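You operate a simulated robot arm through the tools that you are given. There is no shell and no other tool.

The job below is to be done with a simulated robot arm. You get a single attempt, and the scene is never put back.

Task
Open the rolled stretcher's three cam levers, then fold its board down.

It is judged by the outcome, as a careful person would: the job done as asked, and still so three seconds after it is handed in. It fails if anything else is knocked over, pushed out of place, dropped, spilled or broken. Flat cloth is picked up by pressing the open fingertips on it (5 to 10 N) and closing them slowly along it; thin cloth reads only 2 to 8 mm in the jaws.

Robot
A 7-joint arm with a two-finger parallel gripper, fixed in place. Base frame: the origin is on the floor under the middle of its stand, x ahead of it, y to its left, z up; the work surface is at about z = 0.73. Lengths are in m, angles in rad, forces in N, time in s.
With the tool pointing down near the work surface it reaches from about 0.1 to 0.66 m from the base axis. Its first joint turns from -1.152 to 1.152 rad. Payload 1.57 kg.
The TCP is the grasp point between the finger pads, 0.03 m short of the fingertips. In the tool frame z runs along the fingers and y along their closing line. Largest opening 0.08 m; finger width 0.017, thickness 0.012; the body of the gripper, 0.04 by 0.082 m, starts 0.08 m behind the TCP.
Orientation is that of the tool frame in the base frame, as a unit quaternion [x, y, z, w]. With the fingers straight down and closing along the base's y, the tool's x points along the base's -x, its y along +y and its z along -z.

Tools
- The arm moves only by the tool play_rows. Its argument "rows" is a list of rows, each a list of 2 entries, a list of its own where there are three numbers: the shift along the tool's x, y, z in m, then the turn, a rotation vector about the tool's x, y, z in rad. In form: [[[dx, dy, dz], [wx, wy, wz]], ...]. A call has 1 to 20 rows; each row is the pose to reach, as a shift and turn from the pose commanded when the call began, along the tool's axes at that moment. "fingers" is the finger opening in m, from 0 to 0.08, set as the call begins (left out, the last holds). Each row takes 0.2 s and may step no farther than 0.05 m and 0.15 rad from the row before; otherwise, or with a gripper value out of range, the whole call is refused. Where a pose cannot be reached the arm comes as near as it can. A force on the tool above 90 N (or 10 N above the force at the start of the call, whichever is more), or a blocked arm, ends the call early, and 0.2 s more pass. Each finger travels about 0.072 m/s and halts on what it meets, pressing with about 34 N; the grip force reading is that of the motor and also rises with nothing between the fingers. The clock runs only during rows and for 0.2 s after the last one: add rows that repeat a pose to give the fingers time. It gives the time, the measured TCP pose, the force on the tool (base axes), the opening and the grip force at its end, in the units of the frame above (readings bear some noise), with the torque about the TCP (base axes, N m) and any sound that the robot's microphone picked up.
- Cameras (640 x 400 px; columns grow to the right, rows downward): "scene" is fixed at [0.0482, 0.4255, 1.4226]; the picture's right is [-0.83, -0.55, 0.00], its down [-0.33, 0.49, -0.81] and it looks along [0.45, -0.67, -0.59] (base axes); focal length 282 px, centre (320, 200). "wrist" rides on the gripper at [0.072, -0.007, -0.122] in the tool frame; the picture's right is [0.09, 1.00, 0.00], its down [-0.84, 0.08, -0.54] and it looks along [-0.54, 0.05, 0.84] (tool axes); focal length 238 px, centre (320, 200). There is no depth. A picture from a camera that has moved, and an enlarged one, comes with that camera's place and axes in the base frame and with its lens.
- capture(camera): a new picture of that camera. The clock stands still meanwhile.
- zoom(camera, box): a new picture of the part [left, top, right, bottom] of that camera's present view, enlarged. The clock stands still meanwhile.
- sign_off(): hands the job in; it is judged then, once.

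Places have to be worked out from the pictures, the camera data and where the tool is seen. Open the gripper and draw the arm clear of the work before you hand the job in, unless the task says otherwise.

The tools are called after "Request:" as a command line: name --argument value ..., lists and objects as JSON in quotes. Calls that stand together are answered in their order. play_rows: Moves the arm, as the interface text tells. Its arguments: {"type":"object","properties":{"rows":{"type":"array"},"fingers":{"type":"number"}},"required":["rows"]} The other tools are called the same way: capture (camera) takes a picture; zoom (camera, box) takes an enlarged picture of a part of a camera's view; sign_off () hands the job in.

At the start:

```text
time: 0.0
ee_pos: [0.3578, -0.0086, 1.2365]
orientation: [0.0, 1.0, 0.001, 0.001]
wrist_force: [0.4, 0.6, 0.1]
moment: [0.01, 0.01, -0.02]
opening: 0.0798
grasp_force: 0.0
```

scene: 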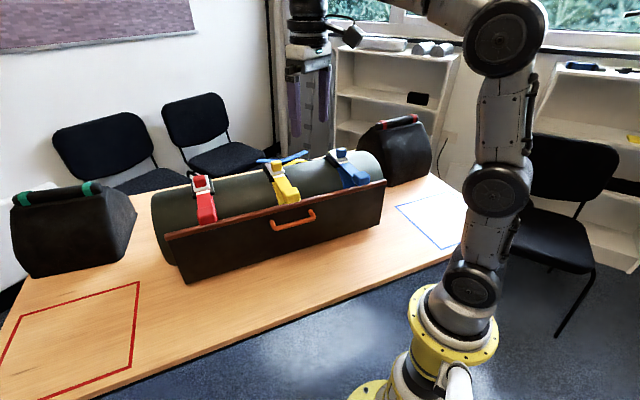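
wrist: 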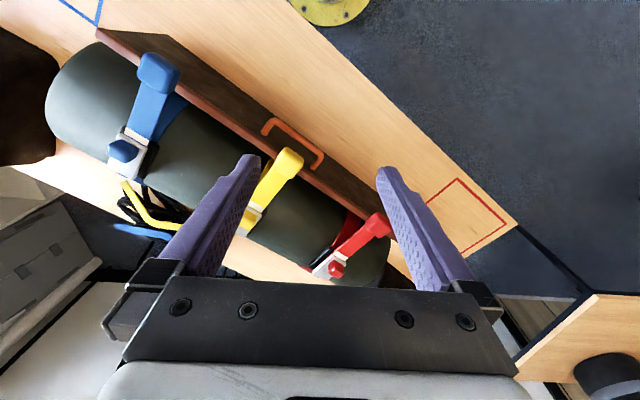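

I start by looking closely at the rolled stretcher, the three levers and the board before moving.

Request:
zoom --camera "scene" --box '[140, 130, 400, 290]'

Request:
zoom --camera "wrist" --box '[30, 20, 420, 290]'

```text
2.46 times, centred on (270, 210) of scene
camera zoom: at [0.0482, 0.4255, 1.4226], right [-0.83, -0.55, 0.0], down [-0.33, 0.49, -0.81], along [0.45, -0.67, -0.59], focal length 693 px, centre (443, 175)
```

zoom: 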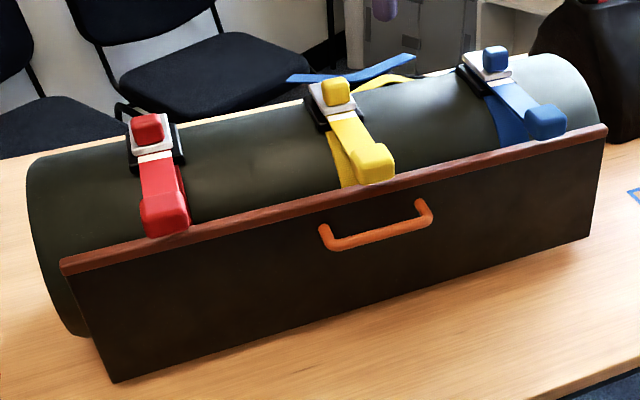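

```text
1.48 times, centred on (225, 155) of wrist
camera zoom: at [0.2875, -0.0158, 1.3581], right [-0.09, 1.0, 0.0], down [0.84, 0.08, 0.54], along [0.54, 0.05, -0.84], focal length 353 px, centre (461, 267)
```

zoom: 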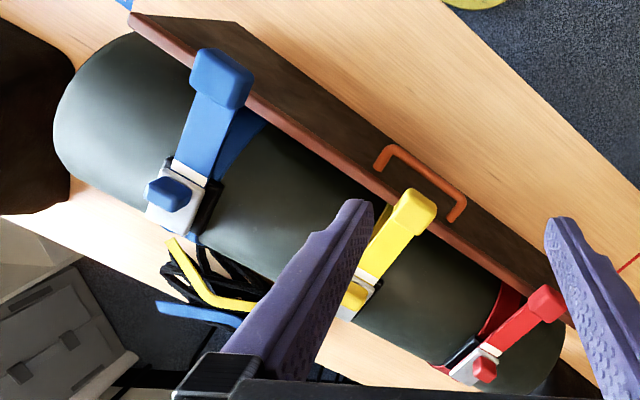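

The board stands about vertical from (0.67, 0.21) to (0.30, -0.36), with its top at z about 0.925. The lever tips triangulate to blue (0.334, -0.224, 0.995), yellow (0.453, -0.05, 0.99) and red (0.57, 0.13, 0.99). I'll move above the blue lever, turning the jaws to close along the roll's axis, to see it up close.

Request:
play_rows --rows '[[[0.004, -0.036, 0.016], [0, 0, 0.0965]], [[0.008, -0.072, 0.032], [0, 0, 0.193]], [[0.012, -0.108, 0.048], [0, 0, 0.2895]], [[0.016, -0.144, 0.064], [0, 0, 0.386]], [[0.02, -0.18, 0.08], [0, 0, 0.4825]], [[0.024, -0.215, 0.096], [0, 0, 0.579]]]' --fingers 0.08

```text
time: 1.4
ee_pos: [0.3337, -0.2221, 1.1418]
orientation: [0.286, 0.958, 0.0, 0.0]
wrist_force: [0.1, -0.7, -0.6]
moment: [0.04, -0.02, -0.04]
opening: 0.08
grasp_force: 0.1
```

The arm reached the pose; I take a wrist and scene picture to see the blue lever closely.

Request:
capture --camera "wrist"

Request:
zoom --camera "scene" --box '[300, 110, 420, 185]'

```text
taken
camera wrist: at [0.2709, -0.1901, 1.263], right [0.47, 0.88, 0.0], down [0.74, -0.39, 0.54], along [0.48, -0.25, -0.84], focal length 238 px, centre (320, 200)
```

wrist: 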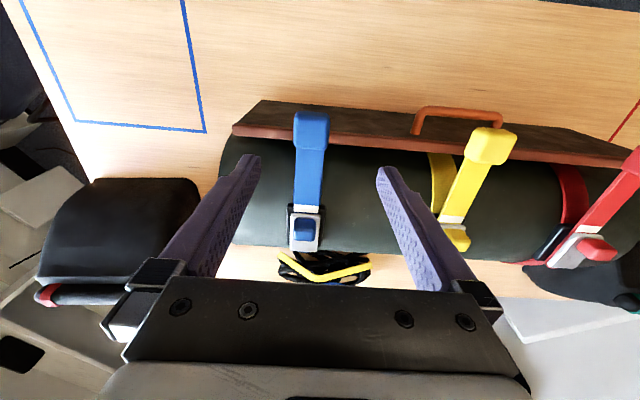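

```text
5.33 times, centred on (360, 148) of scene
camera zoom: at [0.0482, 0.4255, 1.4226], right [-0.83, -0.55, 0.0], down [-0.33, 0.49, -0.81], along [0.45, -0.67, -0.59], focal length 1502 px, centre (107, 480)
```

zoom: 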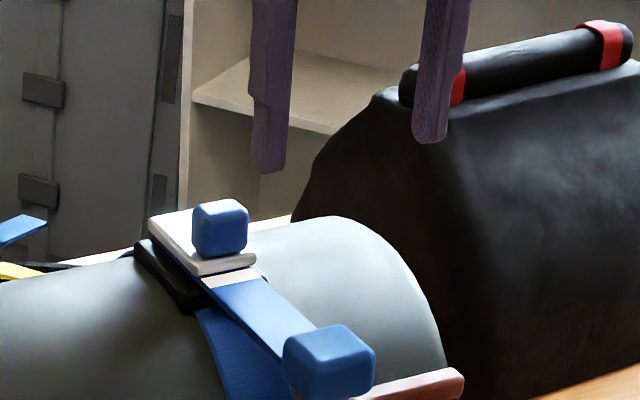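

Request:
zoom --camera "wrist" --box '[240, 100, 400, 290]'

Request:
zoom --camera "wrist" --box '[400, 110, 640, 290]'

Request:
zoom --camera "scene" --box '[240, 140, 330, 210]'

Request:
zoom --camera "scene" --box '[160, 160, 250, 230]'

```text
2.11 times, centred on (320, 195) of wrist
camera zoom: at [0.2709, -0.1901, 1.263], right [0.47, 0.88, 0.0], down [0.74, -0.39, 0.54], along [0.48, -0.25, -0.84], focal length 502 px, centre (320, 210)
```

zoom: 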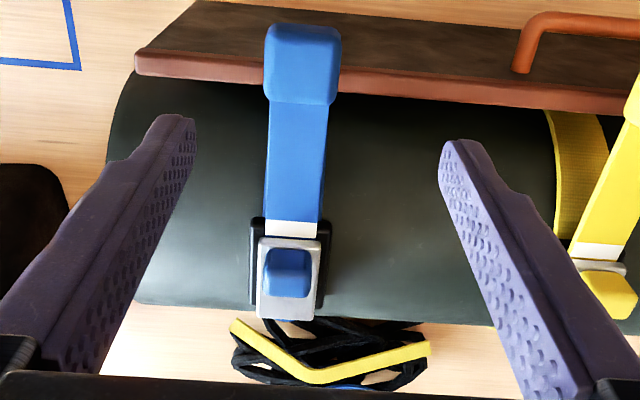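

```text
2.22 times, centred on (520, 200) of wrist
camera zoom: at [0.2709, -0.1901, 1.263], right [0.47, 0.88, 0.0], down [0.74, -0.39, 0.54], along [0.48, -0.25, -0.84], focal length 530 px, centre (-124, 200)
```

zoom: 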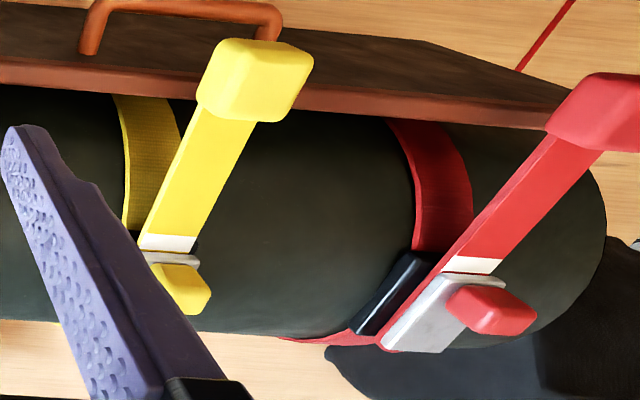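

```text
5.71 times, centred on (285, 175) of scene
camera zoom: at [0.0482, 0.4255, 1.4226], right [-0.83, -0.55, 0.0], down [-0.33, 0.49, -0.81], along [0.45, -0.67, -0.59], focal length 1609 px, centre (520, 343)
```

zoom: 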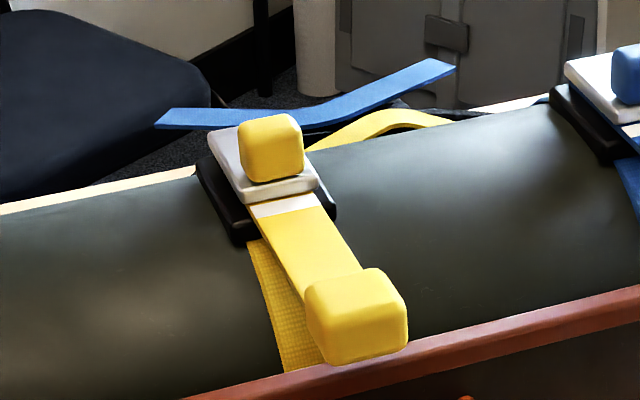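

```text
5.71 times, centred on (205, 195) of scene
camera zoom: at [0.0482, 0.4255, 1.4226], right [-0.83, -0.55, 0.0], down [-0.33, 0.49, -0.81], along [0.45, -0.67, -0.59], focal length 1609 px, centre (977, 229)
```

zoom: 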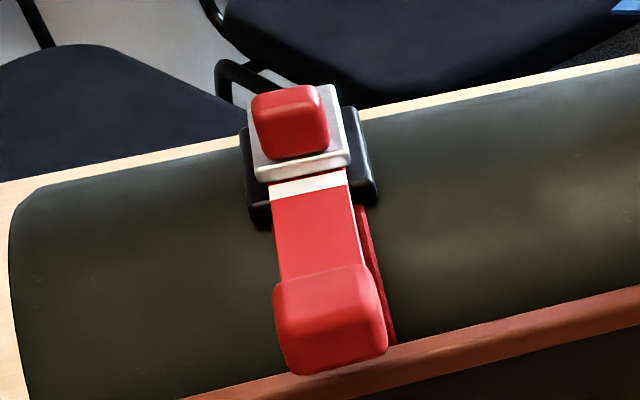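

The blue lever has a handle block over the board's top edge, near (0.341, -0.237, 0.985). At its base is a grey plate with a small knob near (0.452, -0.308, 1.006), which looks like a lock overlapping the lever root. I'll move closer and to one side to understand that part before touching it.

Request:
play_rows --rows '[[[-0.025, 0.02, 0.02], [0, 0, 0]], [[-0.05, 0.041, 0.041], [0, 0, 0]], [[-0.075, 0.062, 0.062], [0, 0, 0]], [[-0.1, 0.082, 0.08], [0, 0, 0]]]'

Request:
capture --camera "wrist"

Request:
zoom --camera "wrist" --box '[80, 40, 320, 260]'

```text
time: 2.4
ee_pos: [0.4616, -0.2093, 1.0606]
orientation: [0.286, 0.958, 0.0, -0.001]
wrist_force: [0.0, 0.4, 0.1]
moment: [0.0, 0.02, 0.02]
opening: 0.0799
grasp_force: 0.1
```

```text
taken
camera wrist: at [0.399, -0.1766, 1.1817], right [0.47, 0.88, 0.0], down [0.74, -0.39, 0.54], along [0.48, -0.25, -0.84], focal length 238 px, centre (320, 200)
```

wrist: 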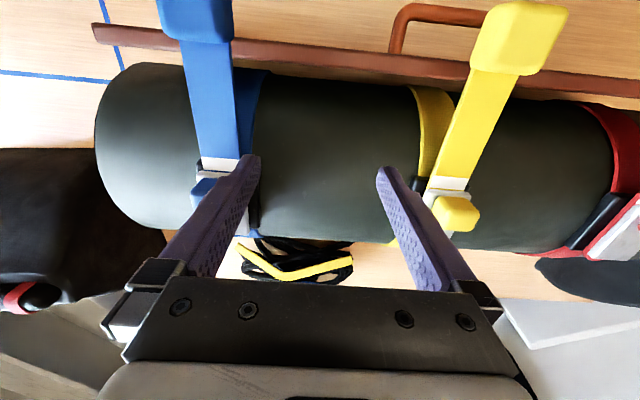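

```text
1.82 times, centred on (200, 150) of wrist
camera zoom: at [0.399, -0.1766, 1.1817], right [0.47, 0.88, 0.0], down [0.74, -0.39, 0.54], along [0.48, -0.25, -0.84], focal length 433 px, centre (538, 291)
```

zoom: 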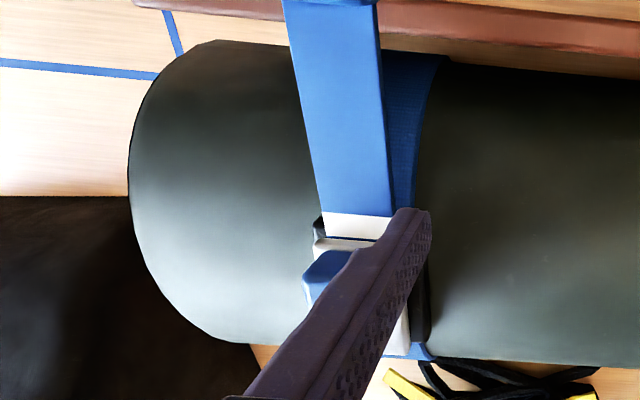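

The blue knob is hidden by a finger, so I enlarge the yellow lever root, which is clear of it.

Request:
zoom --camera "wrist" --box '[390, 80, 540, 250]'

Request:
zoom --camera "scene" --box '[255, 145, 310, 205]'

```text
2.35 times, centred on (465, 165) of wrist
camera zoom: at [0.399, -0.1766, 1.1817], right [0.47, 0.88, 0.0], down [0.74, -0.39, 0.54], along [0.48, -0.25, -0.84], focal length 561 px, centre (-21, 282)
```

zoom: 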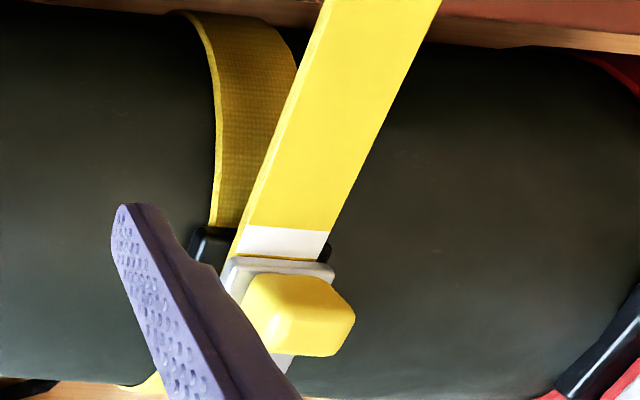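

```text
6.67 times, centred on (282, 175) of scene
camera zoom: at [0.0482, 0.4255, 1.4226], right [-0.83, -0.55, 0.0], down [-0.33, 0.49, -0.81], along [0.45, -0.67, -0.59], focal length 1877 px, centre (570, 367)
```

zoom: 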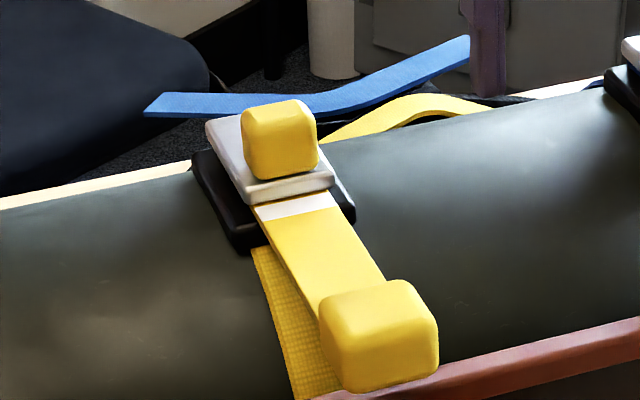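

The plate sits on top of the lever's root like a slide lock, with the knob about 3 cm wide and its top at z about 1.01. I'll place the open jaws above the blue knob and check alignment before lowering.

Request:
play_rows --rows '[[[-0.017, -0.029, 0], [0, 0, 0]], [[-0.035, -0.058, 0], [0, 0, 0]], [[-0.052, -0.088, 0], [0, 0, 0]]]'

Request:
capture --camera "wrist"

Request:
zoom --camera "scene" --box '[300, 110, 420, 185]'

```text
time: 3.2
ee_pos: [0.4591, -0.3134, 1.0604]
orientation: [0.286, 0.958, 0.0, 0.0]
wrist_force: [0.1, -1.5, -0.1]
moment: [-0.02, 0.02, -0.01]
opening: 0.0802
grasp_force: 0.0
```

```text
taken
camera wrist: at [0.3954, -0.2801, 1.1815], right [0.47, 0.88, 0.0], down [0.74, -0.39, 0.54], along [0.48, -0.25, -0.84], focal length 238 px, centre (320, 200)
```

wrist: 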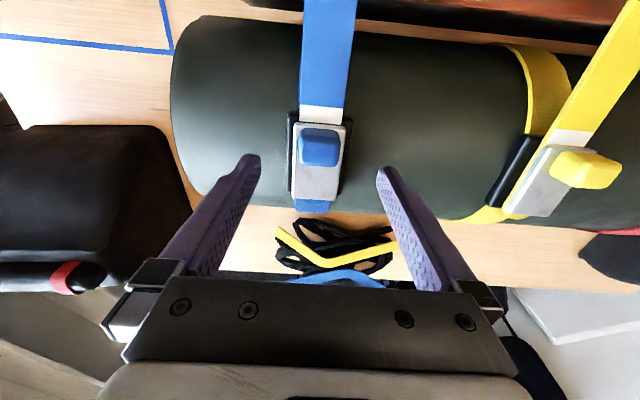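

```text
5.33 times, centred on (360, 148) of scene
camera zoom: at [0.0482, 0.4255, 1.4226], right [-0.83, -0.55, 0.0], down [-0.33, 0.49, -0.81], along [0.45, -0.67, -0.59], focal length 1502 px, centre (107, 480)
```

zoom: 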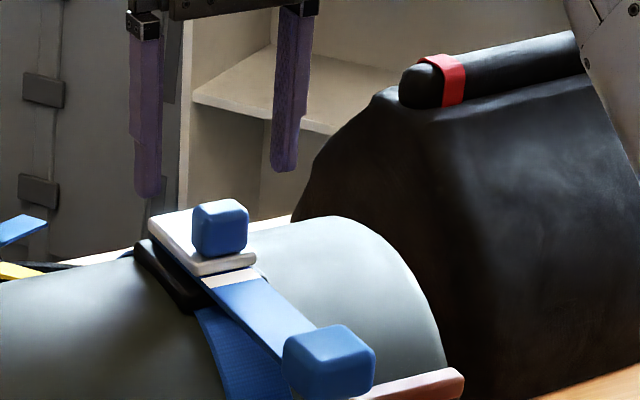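

The jaws straddle the blue knob well: knob centre is about (0.454, -0.311, 1.004), in line with the TCP. I lower 3.6 cm so the fingertips stay just above the plate.

Request:
play_rows --rows '[[[0.003, 0, 0.012], [0, 0, 0]], [[0.004, 0, 0.024], [0, 0, 0]], [[0.004, 0, 0.03], [0, 0, 0]], [[0.004, 0, 0.036], [0, 0, 0]]]'

Request:
capture --camera "wrist"

Request:
zoom --camera "scene" --box '[300, 110, 420, 185]'

```text
time: 4.2
ee_pos: [0.4559, -0.3106, 1.0244]
orientation: [0.286, 0.958, 0.0, 0.0]
wrist_force: [-0.7, -0.1, 0.6]
moment: [0.02, 0.0, -0.03]
opening: 0.0799
grasp_force: 0.0
```

```text
taken
camera wrist: at [0.3921, -0.277, 1.1458], right [0.47, 0.88, 0.0], down [0.74, -0.39, 0.54], along [0.48, -0.25, -0.84], focal length 238 px, centre (320, 200)
```

wrist: 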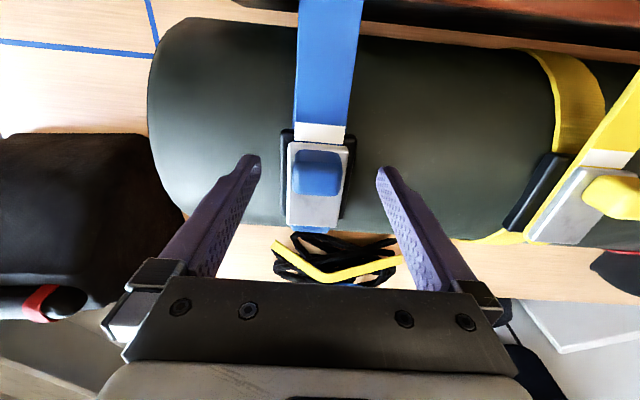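

```text
5.33 times, centred on (360, 148) of scene
camera zoom: at [0.0482, 0.4255, 1.4226], right [-0.83, -0.55, 0.0], down [-0.33, 0.49, -0.81], along [0.45, -0.67, -0.59], focal length 1502 px, centre (107, 480)
```

zoom: 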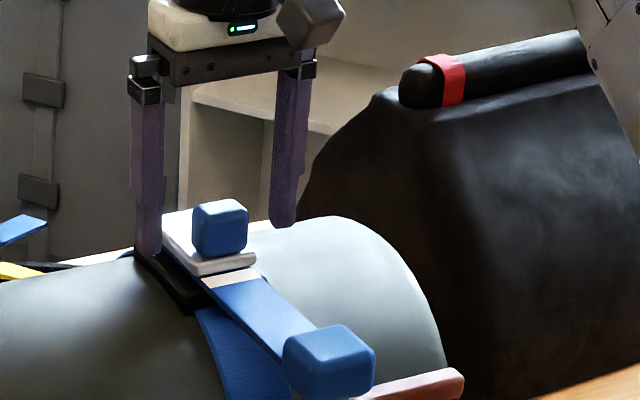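

The fingertips are on both sides of the knob at about z 0.994. I close the jaws on the knob in place.

Request:
play_rows --rows '[[[0, 0, 0], [0, 0, 0]], [[0, 0, 0], [0, 0, 0]], [[0, 0, 0], [0, 0, 0]]]' --fingers 0.01

```text
time: 5.0
ee_pos: [0.4539, -0.3105, 1.0242]
orientation: [0.287, 0.958, 0.0, 0.001]
wrist_force: [-5.3, -10.6, -0.5]
moment: [0.01, 0.04, 0.18]
opening: 0.0316
grasp_force: 37.9
```

The jaws hold the knob, 31.6 mm wide. I now pull it gently backward, away from the handle, 2 cm in small steps.

Request:
play_rows --rows '[[[-0.004, 0, 0], [0, 0, 0]], [[-0.008, 0, 0], [0, 0, 0]], [[-0.012, 0, 0], [0, 0, 0]], [[-0.016, 0, 0], [0, 0, 0]]]'

Request:
capture --camera "wrist"

Request:
zoom --camera "scene" --box '[300, 110, 420, 185]'

```text
time: 6.0
ee_pos: [0.4644, -0.3188, 1.0249]
orientation: [0.287, 0.958, 0.0, -0.005]
wrist_force: [-34.1, -0.3, 9.0]
moment: [0.71, 0.38, 0.19]
opening: 0.0315
grasp_force: 39.8
```

```text
taken
camera wrist: at [0.4028, -0.2856, 1.147], right [0.47, 0.88, 0.0], down [0.75, -0.4, 0.53], along [0.47, -0.25, -0.85], focal length 238 px, centre (320, 200)
```

wrist: 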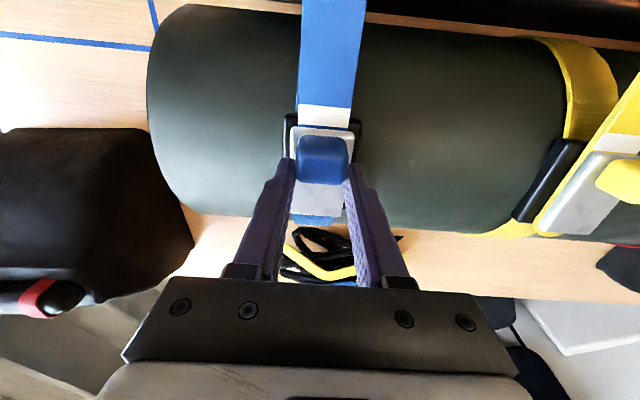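

```text
5.33 times, centred on (360, 148) of scene
camera zoom: at [0.0471, 0.4255, 1.4226], right [-0.83, -0.55, 0.0], down [-0.32, 0.49, -0.81], along [0.45, -0.67, -0.59], focal length 1502 px, centre (107, 480)
```

zoom: 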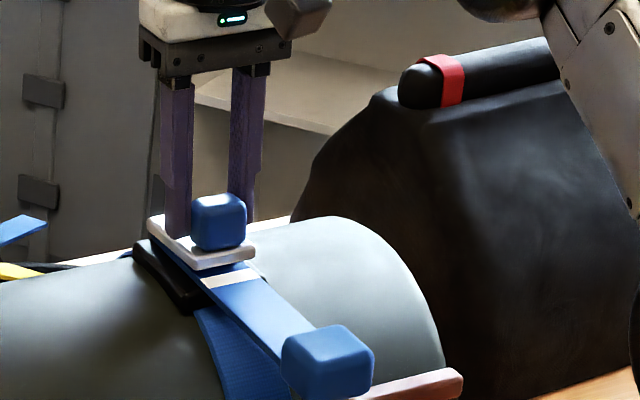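

The knob took about 28 N without sliding back; the fingers only slid along it. It is not a backward slide, so I release it, rise, and next test the lever by lifting its handle gently.

Request:
play_rows --rows '[[[0.006, 0, 0], [0, 0, 0]], [[0.01, 0, 0], [0, 0, 0]]]'

Request:
play_rows --rows '[[[0, 0, 0], [0, 0, 0]], [[0, 0, 0], [0, 0, 0]], [[0, 0, 0], [0, 0, 0]]]' --fingers 0.08

Request:
play_rows --rows '[[[0, 0, -0.02], [0, 0, 0]], [[0, 0, -0.04], [0, 0, 0]]]'

Request:
capture --camera "wrist"

Request:
zoom --camera "scene" --box '[300, 110, 420, 185]'

```text
time: 6.6
ee_pos: [0.4621, -0.3168, 1.0244]
orientation: [0.286, 0.958, -0.004, 0.006]
wrist_force: [11.8, -33.3, -10.3]
moment: [0.18, -0.98, 0.6]
opening: 0.0317
grasp_force: 40.1
```

```text
time: 7.4
ee_pos: [0.4601, -0.312, 1.0242]
orientation: [0.285, 0.959, 0.0, 0.001]
wrist_force: [0.2, -0.3, 0.1]
moment: [0.0, -0.01, -0.04]
opening: 0.08
grasp_force: 0.0
```

```text
time: 8.0
ee_pos: [0.4589, -0.3137, 1.065]
orientation: [0.286, 0.958, 0.0, 0.001]
wrist_force: [0.3, -0.6, 0.2]
moment: [0.01, 0.0, -0.01]
opening: 0.0799
grasp_force: 0.0
```

```text
taken
camera wrist: at [0.3967, -0.2798, 1.1861], right [0.47, 0.88, 0.0], down [0.74, -0.39, 0.54], along [0.48, -0.25, -0.84], focal length 238 px, centre (320, 200)
```

wrist: 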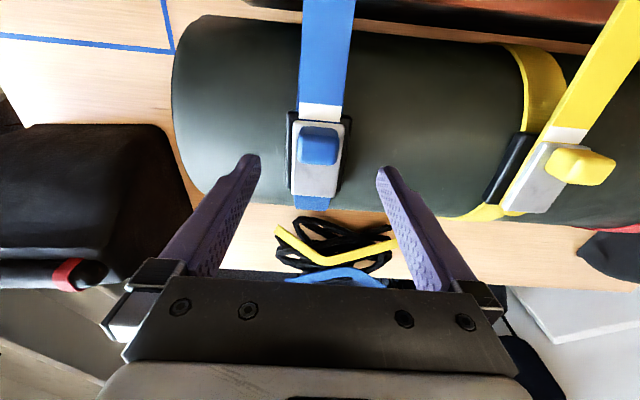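

```text
5.33 times, centred on (360, 148) of scene
camera zoom: at [0.0482, 0.4255, 1.4226], right [-0.83, -0.55, 0.0], down [-0.33, 0.49, -0.81], along [0.45, -0.67, -0.59], focal length 1502 px, centre (107, 480)
```

zoom: 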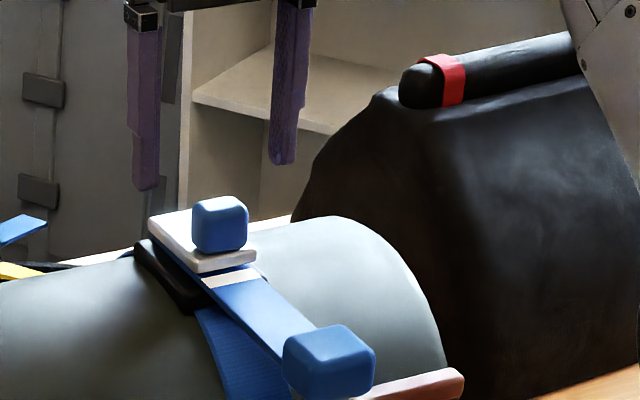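

Request:
zoom --camera "wrist" --box '[280, 90, 360, 215]'

Request:
zoom --camera "scene" --box '[325, 140, 375, 185]'

Request:
zoom --camera "scene" --box '[257, 155, 307, 205]'

```text
3.20 times, centred on (320, 152) of wrist
camera zoom: at [0.3967, -0.2798, 1.1861], right [0.47, 0.88, 0.0], down [0.74, -0.39, 0.54], along [0.48, -0.25, -0.84], focal length 763 px, centre (320, 352)
```

zoom: 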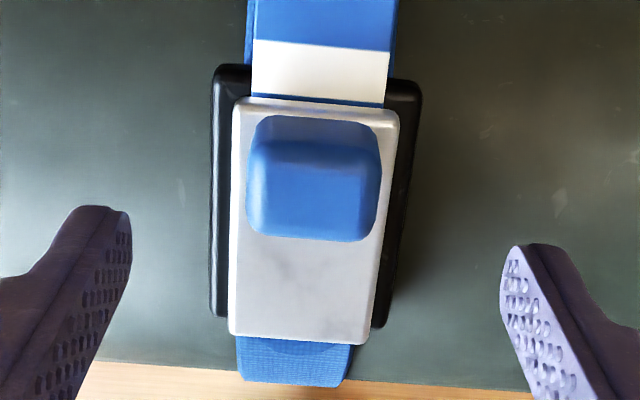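

```text
8.89 times, centred on (350, 162) of scene
camera zoom: at [0.0482, 0.4255, 1.4226], right [-0.83, -0.55, 0.0], down [-0.33, 0.49, -0.81], along [0.45, -0.67, -0.59], focal length 2503 px, centre (53, 533)
```

zoom: 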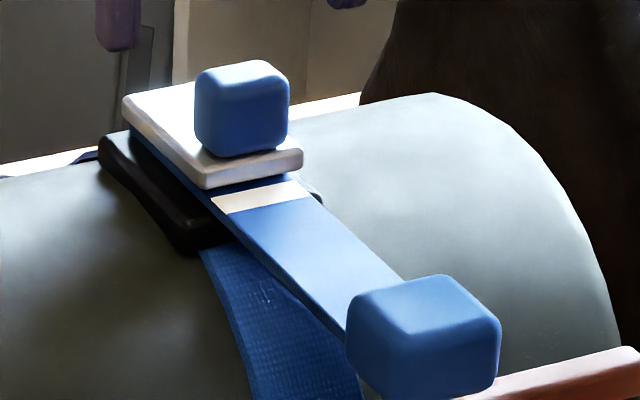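

```text
8.00 times, centred on (282, 180) of scene
camera zoom: at [0.0482, 0.4255, 1.4226], right [-0.83, -0.55, 0.0], down [-0.33, 0.49, -0.81], along [0.45, -0.67, -0.59], focal length 2253 px, centre (624, 360)
```

zoom: 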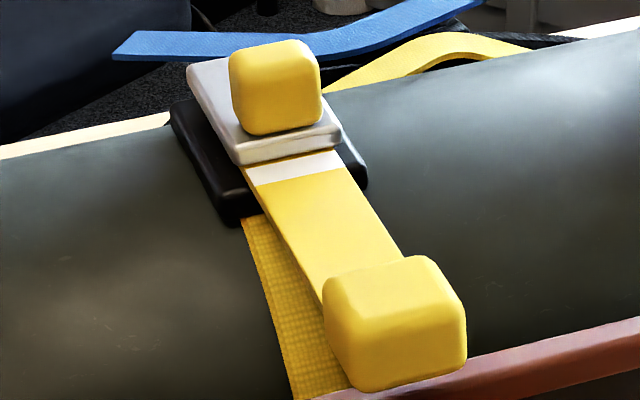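

Comparing with yellow, the blue plate has moved back a few millimetres: a blue gap now shows before the white stripe. So it is a stiff slide lock, and I'll push it from the front with closed fingers instead of gripping. First I close and move in front of the knob (front face near s = -0.535 along the lever direction).

Request:
play_rows --rows '[[[0.018, 0, 0], [0, 0, 0]], [[0.038, 0, 0], [0, 0, 0]], [[0.038, 0, 0], [0, 0, 0]], [[0.038, 0, 0], [0, 0, 0]]]' --fingers 0.0

Request:
capture --camera "wrist"

```text
time: 9.0
ee_pos: [0.4285, -0.2912, 1.0642]
orientation: [0.286, 0.958, 0.001, 0.0]
wrist_force: [0.6, -0.7, -0.2]
moment: [-0.04, 0.01, 0.01]
opening: 0.0001
grasp_force: 21.3
```

```text
taken
camera wrist: at [0.3652, -0.259, 1.1857], right [0.47, 0.88, 0.0], down [0.74, -0.39, 0.54], along [0.48, -0.25, -0.84], focal length 238 px, centre (320, 200)
```

wrist: 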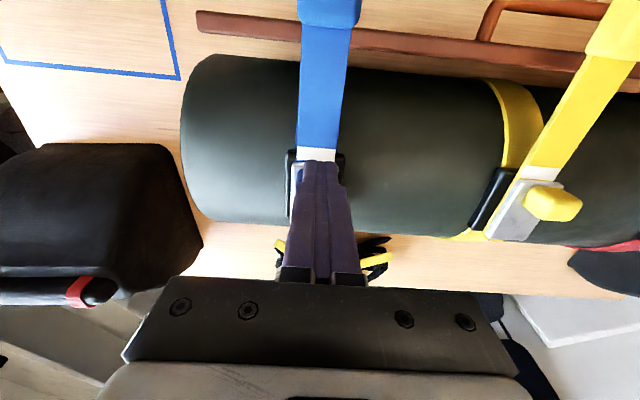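

Request:
play_rows --rows '[[[0, 0, 0.015], [0, 0, 0]], [[0, 0, 0.03], [0, 0, 0]], [[0, -0.001, 0.04], [0, 0, 0]], [[0, -0.001, 0.04], [0, 0, 0]]]'

Request:
zoom --camera "scene" --box '[310, 130, 380, 185]'

```text
time: 10.0
ee_pos: [0.4257, -0.2941, 1.0254]
orientation: [0.286, 0.958, -0.001, 0.0]
wrist_force: [-0.4, -0.7, -0.4]
moment: [-0.03, 0.0, -0.01]
opening: 0.0
grasp_force: 20.8
```

```text
7.27 times, centred on (345, 158) of scene
camera zoom: at [0.0482, 0.4255, 1.4226], right [-0.83, -0.55, 0.0], down [-0.33, 0.49, -0.81], along [0.45, -0.67, -0.59], focal length 2048 px, centre (138, 509)
```

zoom: 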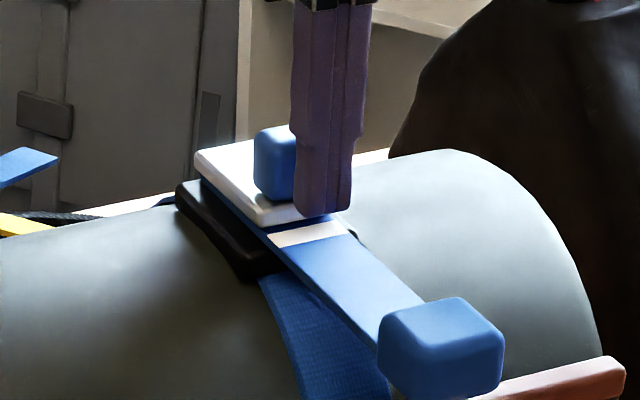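

The closed fingertips now stand just in front of the knob with no contact force. I push backward in 4 mm steps while watching the force.

Request:
play_rows --rows '[[[-0.004, 0, 0], [0, 0, 0]], [[-0.008, 0, 0], [0, 0, 0]], [[-0.012, 0, 0], [0, 0, 0]], [[-0.016, 0, 0], [0, 0, 0]], [[-0.02, 0, 0], [0, 0, 0]]]'

Request:
zoom --camera "scene" --box '[310, 130, 380, 185]'

```text
time: 11.2
ee_pos: [0.4383, -0.2993, 1.0252]
orientation: [0.285, 0.958, 0.005, -0.013]
wrist_force: [-44.5, 27.4, 14.7]
moment: [0.54, 0.85, 0.01]
opening: 0.0001
grasp_force: 21.6
```

```text
7.27 times, centred on (345, 158) of scene
camera zoom: at [0.0467, 0.4264, 1.4223], right [-0.83, -0.55, 0.0], down [-0.32, 0.49, -0.81], along [0.45, -0.67, -0.59], focal length 2048 px, centre (138, 509)
```

zoom: 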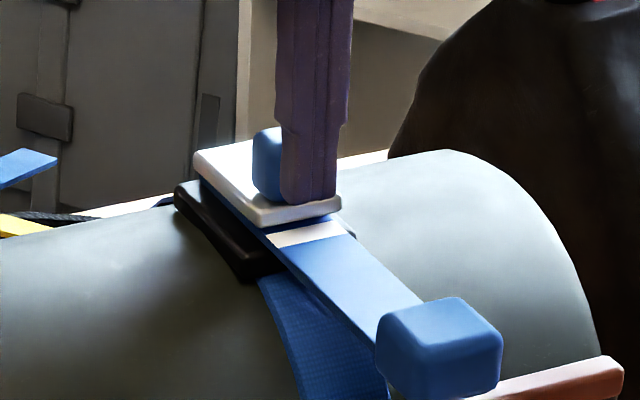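

The plate stopped after about 5 mm and takes over 50 N, so it is likely at its end of travel. I back off and go above the blue handle block (s about -0.416), opening the jaws there.

Request:
play_rows --rows '[[[0.015, 0, 0], [0, 0, 0]], [[0.024, 0, -0.02], [0, 0, 0]], [[0.035, 0, -0.045], [0, 0, 0]], [[0.075, 0, -0.045], [0, 0, 0]], [[0.121, -0.001, -0.045], [0, 0, 0]]]'

Request:
play_rows --rows '[[[0, 0, 0], [0, 0, 0]], [[0, 0, 0], [0, 0, 0]], [[0, 0, 0], [0, 0, 0]]]' --fingers 0.08

Request:
capture --camera "wrist"

Request:
zoom --camera "scene" --box '[310, 110, 400, 185]'

```text
time: 12.4
ee_pos: [0.3432, -0.2386, 1.0684]
orientation: [0.286, 0.958, -0.001, 0.0]
wrist_force: [0.0, -0.2, 0.9]
moment: [0.03, 0.02, 0.01]
opening: 0.0
grasp_force: 20.8
```

```text
time: 13.2
ee_pos: [0.3426, -0.2385, 1.0684]
orientation: [0.286, 0.958, 0.0, 0.0]
wrist_force: [0.2, 0.6, 0.7]
moment: [-0.04, 0.02, 0.0]
opening: 0.0802
grasp_force: 0.1
```

```text
taken
camera wrist: at [0.2806, -0.2054, 1.1902], right [0.47, 0.88, 0.0], down [0.74, -0.39, 0.54], along [0.48, -0.25, -0.84], focal length 238 px, centre (320, 200)
```

wrist: 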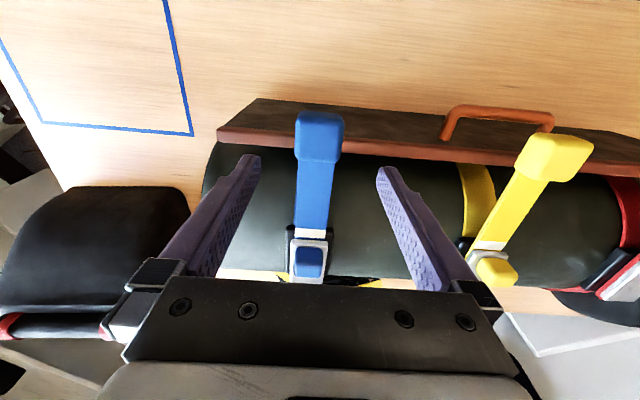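

```text
5.33 times, centred on (355, 148) of scene
camera zoom: at [0.0482, 0.4255, 1.4226], right [-0.83, -0.55, 0.0], down [-0.33, 0.49, -0.81], along [0.45, -0.67, -0.59], focal length 1502 px, centre (133, 480)
```

zoom: 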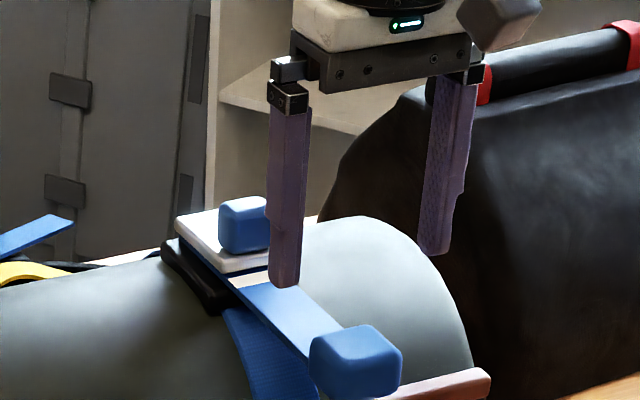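

The jaws are aligned over the blue handle block. I lower so the pads straddle it at z about 0.985, then close.

Request:
play_rows --rows '[[[0, 0, 0.025], [0, 0, 0]], [[0, 0, 0.05], [0, 0, 0]], [[0, 0, 0.07], [0, 0, 0]], [[0, 0, 0.084], [0, 0, 0]], [[0, 0, 0.084], [0, 0, 0]]]'

Request:
play_rows --rows '[[[0, 0, 0], [0, 0, 0]], [[0, 0, 0], [0, 0, 0]], [[0, 0, 0], [0, 0, 0]]]' --fingers 0.02

Request:
capture --camera "wrist"

Request:
zoom --camera "scene" --box '[310, 110, 400, 185]'

```text
time: 14.4
ee_pos: [0.3432, -0.2378, 0.9848]
orientation: [0.286, 0.958, 0.0, -0.001]
wrist_force: [0.7, 0.3, -1.1]
moment: [0.01, -0.02, 0.0]
opening: 0.0802
grasp_force: 0.0
```

```text
time: 15.2
ee_pos: [0.3422, -0.2386, 0.9855]
orientation: [0.286, 0.958, -0.001, 0.0]
wrist_force: [-8.9, -14.1, -1.4]
moment: [-0.05, -0.04, 0.23]
opening: 0.0417
grasp_force: 43.2
```

```text
taken
camera wrist: at [0.2796, -0.206, 1.1066], right [0.47, 0.88, 0.0], down [0.74, -0.39, 0.54], along [0.48, -0.26, -0.84], focal length 238 px, centre (320, 200)
```

wrist: 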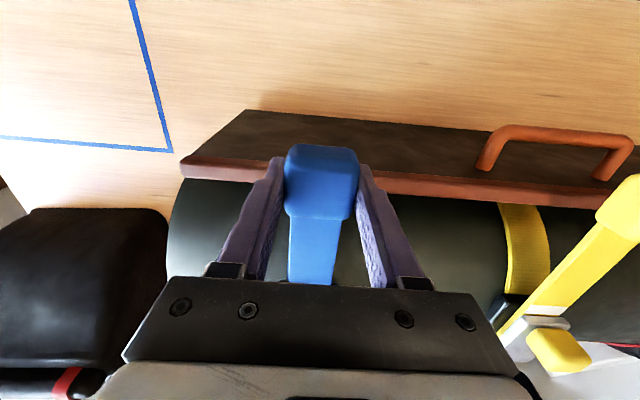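

```text
5.33 times, centred on (355, 148) of scene
camera zoom: at [0.048, 0.425, 1.4227], right [-0.83, -0.55, 0.0], down [-0.32, 0.49, -0.81], along [0.45, -0.67, -0.59], focal length 1502 px, centre (133, 480)
```

zoom: 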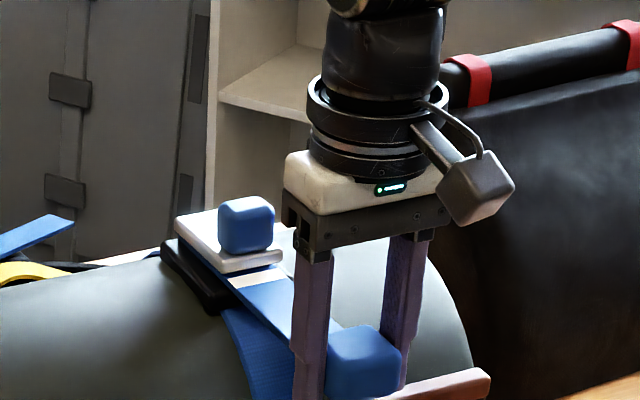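

The blue handle block (41.7 mm wide) is held. I lift it gently by 12 mm in small steps, with a slight sideways correction, to see whether the lever is free.

Request:
play_rows --rows '[[[0, -0.002, -0.004], [0, 0, 0]], [[0, -0.002, -0.008], [0, 0, 0]], [[0, -0.002, -0.012], [0, 0, 0]]]'

Request:
zoom --camera "scene" --box '[310, 110, 400, 185]'

```text
time: 16.0
ee_pos: [0.3409, -0.2381, 0.99]
orientation: [0.286, 0.958, 0.004, -0.009]
wrist_force: [14.2, -7.0, -59.2]
moment: [-0.47, 0.0, 0.53]
opening: 0.0419
grasp_force: 44.3
```

```text
5.33 times, centred on (355, 148) of scene
camera zoom: at [0.0493, 0.4248, 1.4227], right [-0.83, -0.55, 0.0], down [-0.33, 0.49, -0.81], along [0.45, -0.67, -0.59], focal length 1502 px, centre (133, 480)
```

zoom: 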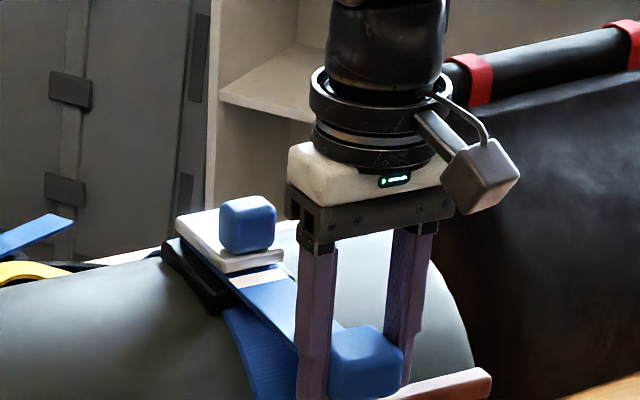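

The lever resisted with about 59 N and barely rose, so it is still locked. I ease it back down, release and look closely again at the lock plate.

Request:
play_rows --rows '[[[0, 0, 0.006], [0, 0, 0]], [[0, 0, 0.012], [0, 0, 0]]]'

Request:
play_rows --rows '[[[0, 0, 0], [0, 0, 0]], [[0, 0, 0], [0, 0, 0]], [[0, 0, 0], [0, 0, 0]]]' --fingers 0.08

Request:
play_rows --rows '[[[0, 0, -0.03], [0, 0, 0]], [[0, 0, -0.06], [0, 0, 0]], [[-0.03, 0, -0.085], [0, 0, 0]], [[-0.07, 0, -0.085], [0, 0, 0]], [[-0.1, 0, -0.085], [0, 0, 0]]]'

Request:
zoom --camera "wrist" --box '[270, 80, 370, 215]'

Request:
zoom --camera "scene" --box '[325, 140, 375, 185]'

```text
time: 16.6
ee_pos: [0.3408, -0.239, 0.9899]
orientation: [0.286, 0.958, 0.001, 0.002]
wrist_force: [-5.1, 18.2, 10.0]
moment: [0.45, 1.66, 0.54]
opening: 0.0417
grasp_force: 45.0
```

```text
time: 17.4
ee_pos: [0.3407, -0.2407, 0.9866]
orientation: [0.286, 0.958, 0.0, 0.0]
wrist_force: [0.3, 0.1, -0.4]
moment: [-0.02, -0.02, 0.02]
opening: 0.0799
grasp_force: 0.0
```

```text
time: 18.6
ee_pos: [0.4248, -0.296, 1.0715]
orientation: [0.286, 0.958, -0.001, -0.001]
wrist_force: [0.6, 0.5, 0.5]
moment: [0.03, -0.01, -0.02]
opening: 0.08
grasp_force: 0.1
```

```text
2.96 times, centred on (320, 148) of wrist
camera zoom: at [0.3627, -0.2625, 1.1924], right [0.47, 0.88, 0.0], down [0.74, -0.39, 0.54], along [0.48, -0.25, -0.84], focal length 706 px, centre (320, 356)
```

zoom: 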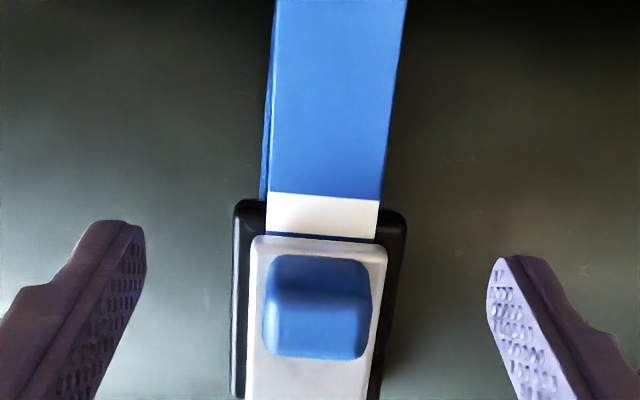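

```text
8.89 times, centred on (350, 162) of scene
camera zoom: at [0.0482, 0.4255, 1.4226], right [-0.83, -0.55, 0.0], down [-0.33, 0.49, -0.81], along [0.45, -0.67, -0.59], focal length 2503 px, centre (53, 533)
```

zoom: 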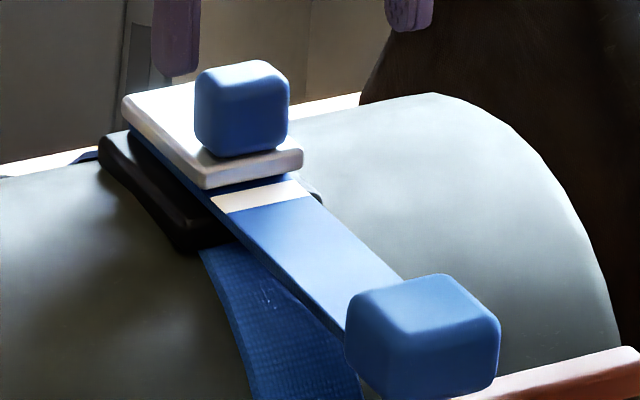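

The view looks unchanged from before, so I need a reference. I'll move the camera to the same relative place over the untouched yellow lever (22 cm along the roll) and compare.

Request:
play_rows --rows '[[[0, 0.045, 0], [0, 0, 0]], [[0, 0.09, 0], [0, 0, 0]], [[0, 0.135, 0], [0, 0, 0]], [[0, 0.18, 0], [0, 0, 0]], [[0, 0.22, 0], [0, 0, 0]]]'

Request:
zoom --camera "wrist" --box '[270, 80, 370, 215]'

Request:
capture --camera "wrist"

```text
time: 19.8
ee_pos: [0.5448, -0.1098, 1.0691]
orientation: [0.287, 0.958, 0.0, 0.0]
wrist_force: [0.1, 0.4, 1.1]
moment: [0.0, 0.0, 0.02]
opening: 0.0799
grasp_force: 0.0
```

```text
2.96 times, centred on (320, 148) of wrist
camera zoom: at [0.4825, -0.0774, 1.1912], right [0.47, 0.88, 0.0], down [0.74, -0.39, 0.54], along [0.48, -0.25, -0.84], focal length 706 px, centre (320, 356)
```

zoom: 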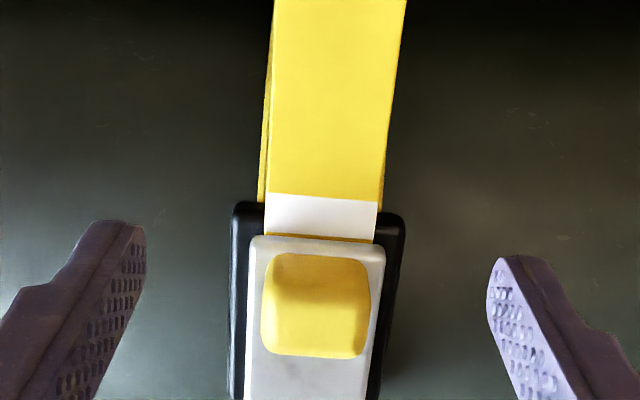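

```text
taken
camera wrist: at [0.4825, -0.0774, 1.1912], right [0.47, 0.88, 0.0], down [0.74, -0.39, 0.54], along [0.48, -0.25, -0.84], focal length 238 px, centre (320, 200)
```

wrist: 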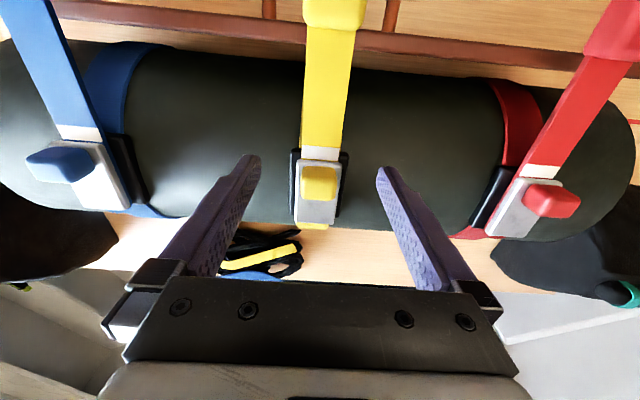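

Yellow, never touched, looks identical, so the blue plate has not actually moved; backward is not the release direction. The white stripe ahead of the plate suggests it slides forward, over the stripe. I'll grip the yellow knob and try drawing it toward the handle.

Request:
play_rows --rows '[[[-0.018, 0.001, 0], [0, 0, 0]], [[-0.035, 0.002, 0.01], [0, 0, 0]], [[-0.035, 0.002, 0.03], [0, 0, 0]], [[-0.035, 0.002, 0.0455], [0, 0, 0]], [[-0.035, 0.002, 0.0455], [0, 0, 0]]]'

Request:
play_rows --rows '[[[0, 0, 0], [0, 0, 0]], [[0, 0, 0], [0, 0, 0]], [[0, 0, 0], [0, 0, 0]]]' --fingers 0.01

```text
time: 21.0
ee_pos: [0.5759, -0.1281, 1.0254]
orientation: [0.286, 0.958, 0.0, -0.001]
wrist_force: [-0.7, -0.3, -1.0]
moment: [-0.01, 0.05, 0.02]
opening: 0.0801
grasp_force: 0.0
```

```text
time: 21.8
ee_pos: [0.5759, -0.1283, 1.025]
orientation: [0.286, 0.958, 0.0, -0.001]
wrist_force: [-1.5, -1.3, -0.4]
moment: [-0.03, 0.0, 0.09]
opening: 0.0319
grasp_force: 37.0
```

The yellow knob is held with almost no side load. I pull it toward the handle in 4 mm steps.

Request:
play_rows --rows '[[[0.004, 0, 0], [0, 0, 0]], [[0.008, 0, 0], [0, 0, 0]], [[0.012, 0, 0], [0, 0, 0]]]'

Request:
zoom --camera "wrist" --box '[270, 80, 370, 215]'

Request:
zoom --camera "scene" --box '[257, 155, 307, 205]'

```text
time: 22.6
ee_pos: [0.5654, -0.1227, 1.0257]
orientation: [0.286, 0.958, -0.001, 0.002]
wrist_force: [17.1, -12.9, -3.0]
moment: [-0.19, -0.17, 0.08]
opening: 0.0316
grasp_force: 39.8
```

```text
2.96 times, centred on (320, 148) of wrist
camera zoom: at [0.5036, -0.0895, 1.1467], right [0.47, 0.88, 0.0], down [0.74, -0.39, 0.55], along [0.48, -0.26, -0.84], focal length 706 px, centre (320, 356)
```

zoom: 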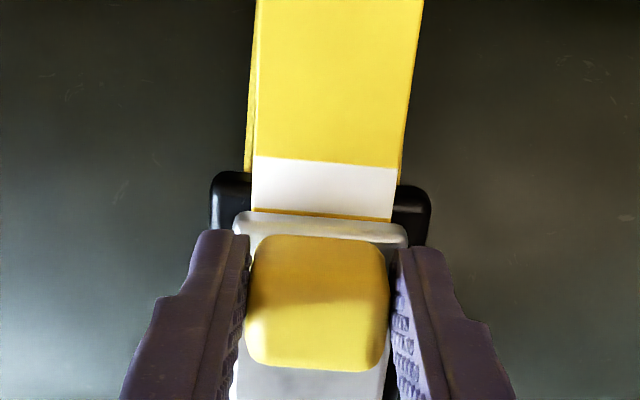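

```text
8.00 times, centred on (282, 180) of scene
camera zoom: at [0.0488, 0.425, 1.4227], right [-0.83, -0.55, 0.0], down [-0.33, 0.49, -0.81], along [0.45, -0.67, -0.59], focal length 2253 px, centre (624, 360)
```

zoom: 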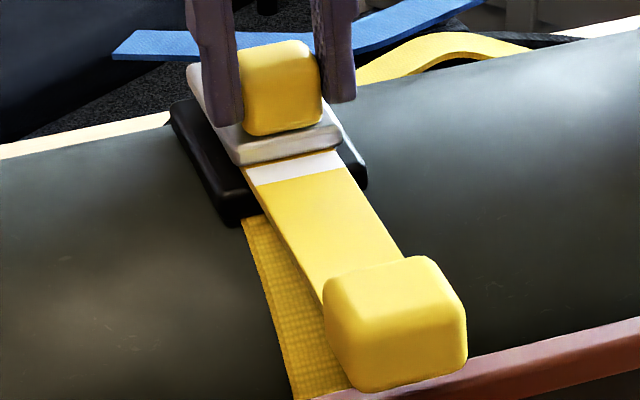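

The fingers slid along the knob at about 21 N and the plate did not move relative to the stripe. While still holding the knob I test a gentle upward pull, then a gentle sideways push.

Request:
play_rows --rows '[[[-0.003, 0, -0.002], [0, 0, 0]], [[-0.003, 0, -0.004], [0, 0, 0]], [[-0.003, 0, -0.006], [0, 0, 0]]]'

Request:
zoom --camera "scene" --box '[257, 155, 307, 205]'

```text
time: 23.4
ee_pos: [0.5683, -0.1226, 1.0267]
orientation: [0.286, 0.958, -0.001, -0.005]
wrist_force: [8.0, -9.7, -18.1]
moment: [0.42, 0.46, 0.05]
opening: 0.0313
grasp_force: 40.0
```

```text
8.00 times, centred on (282, 180) of scene
camera zoom: at [0.0488, 0.4251, 1.4227], right [-0.83, -0.55, 0.0], down [-0.33, 0.49, -0.81], along [0.45, -0.67, -0.59], focal length 2253 px, centre (624, 360)
```

zoom: 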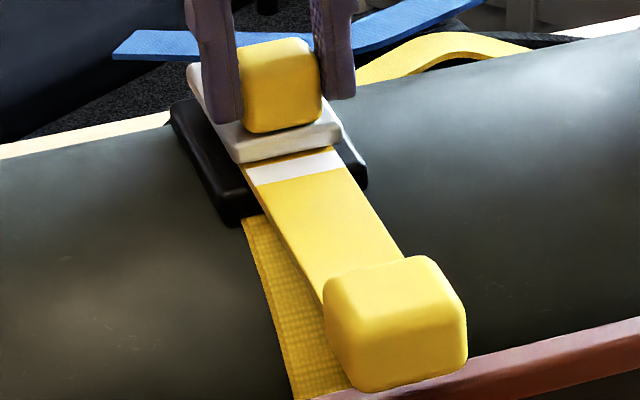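

I want a precise comparison of plate against stripe, so I enlarge both lock plates much further in the scene view.

Request:
zoom --camera "scene" --box '[268, 162, 292, 180]'

Request:
zoom --camera "scene" --box '[334, 148, 358, 166]'

Request:
zoom --camera "scene" --box '[188, 176, 218, 198]'

```text
16.00 times, centred on (280, 171) of scene
camera zoom: at [0.0488, 0.4251, 1.4227], right [-0.83, -0.55, 0.0], down [-0.33, 0.49, -0.81], along [0.45, -0.67, -0.59], focal length 4505 px, centre (960, 664)
```

zoom: 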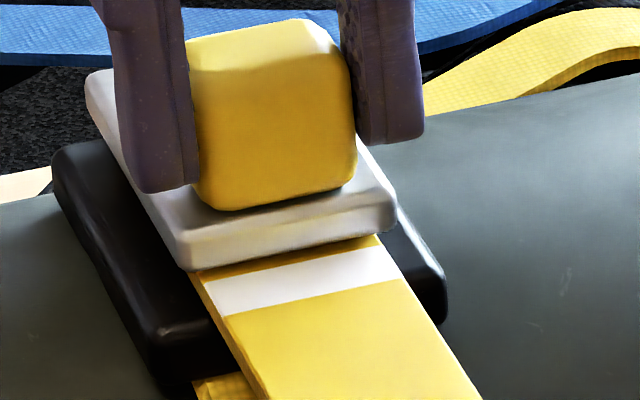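

```text
16.00 times, centred on (346, 157) of scene
camera zoom: at [0.0488, 0.4251, 1.4227], right [-0.83, -0.55, 0.0], down [-0.33, 0.49, -0.81], along [0.45, -0.67, -0.59], focal length 4505 px, centre (-96, 888)
```

zoom: 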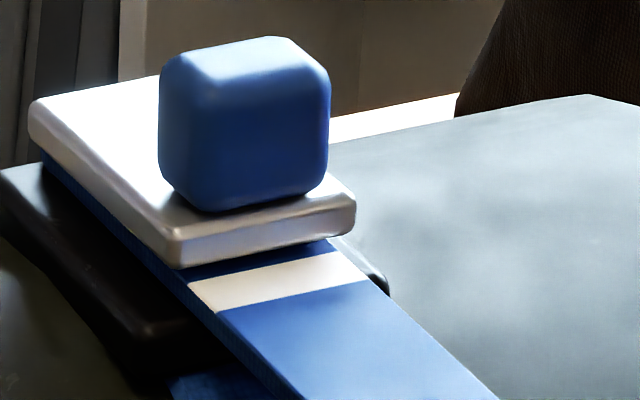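

```text
16.00 times, centred on (203, 187) of scene
camera zoom: at [0.0488, 0.4251, 1.4227], right [-0.83, -0.55, 0.0], down [-0.33, 0.49, -0.81], along [0.45, -0.67, -0.59], focal length 4505 px, centre (2192, 408)
```

zoom: 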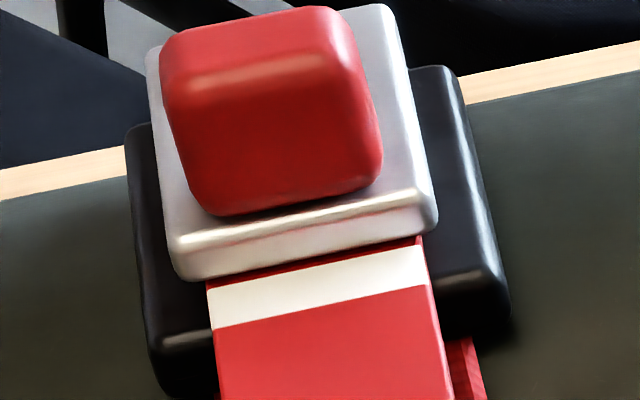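

At 16x the untouched red plate sits almost flush with its stripe, while yellow and blue show a gap 2–4 mm larger, so the plates do move back a little. I had only gripped the front part of the knobs (their centre is near s = -0.563). I'll re-grip yellow centred and slightly deeper, then pull back again.

Request:
play_rows --rows '[[[0, 0, 0], [0, 0, 0]], [[0, 0, 0], [0, 0, 0]], [[-0.011, 0, 0.004], [0, 0, 0]], [[-0.022, 0, 0.009], [0, 0, 0]], [[-0.022, 0, 0.009], [0, 0, 0]]]' --fingers 0.06

Request:
zoom --camera "scene" --box '[268, 162, 292, 180]'

```text
time: 24.6
ee_pos: [0.5867, -0.1363, 1.0218]
orientation: [0.286, 0.958, 0.0, 0.0]
wrist_force: [-0.7, 0.0, -0.2]
moment: [-0.01, 0.02, -0.01]
opening: 0.0601
grasp_force: 0.0
```

```text
16.00 times, centred on (280, 171) of scene
camera zoom: at [0.0482, 0.4255, 1.4226], right [-0.83, -0.55, 0.0], down [-0.33, 0.49, -0.81], along [0.45, -0.67, -0.59], focal length 4505 px, centre (960, 664)
```

zoom: 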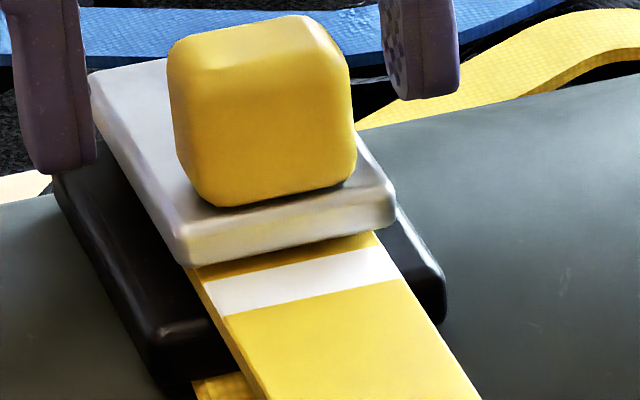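

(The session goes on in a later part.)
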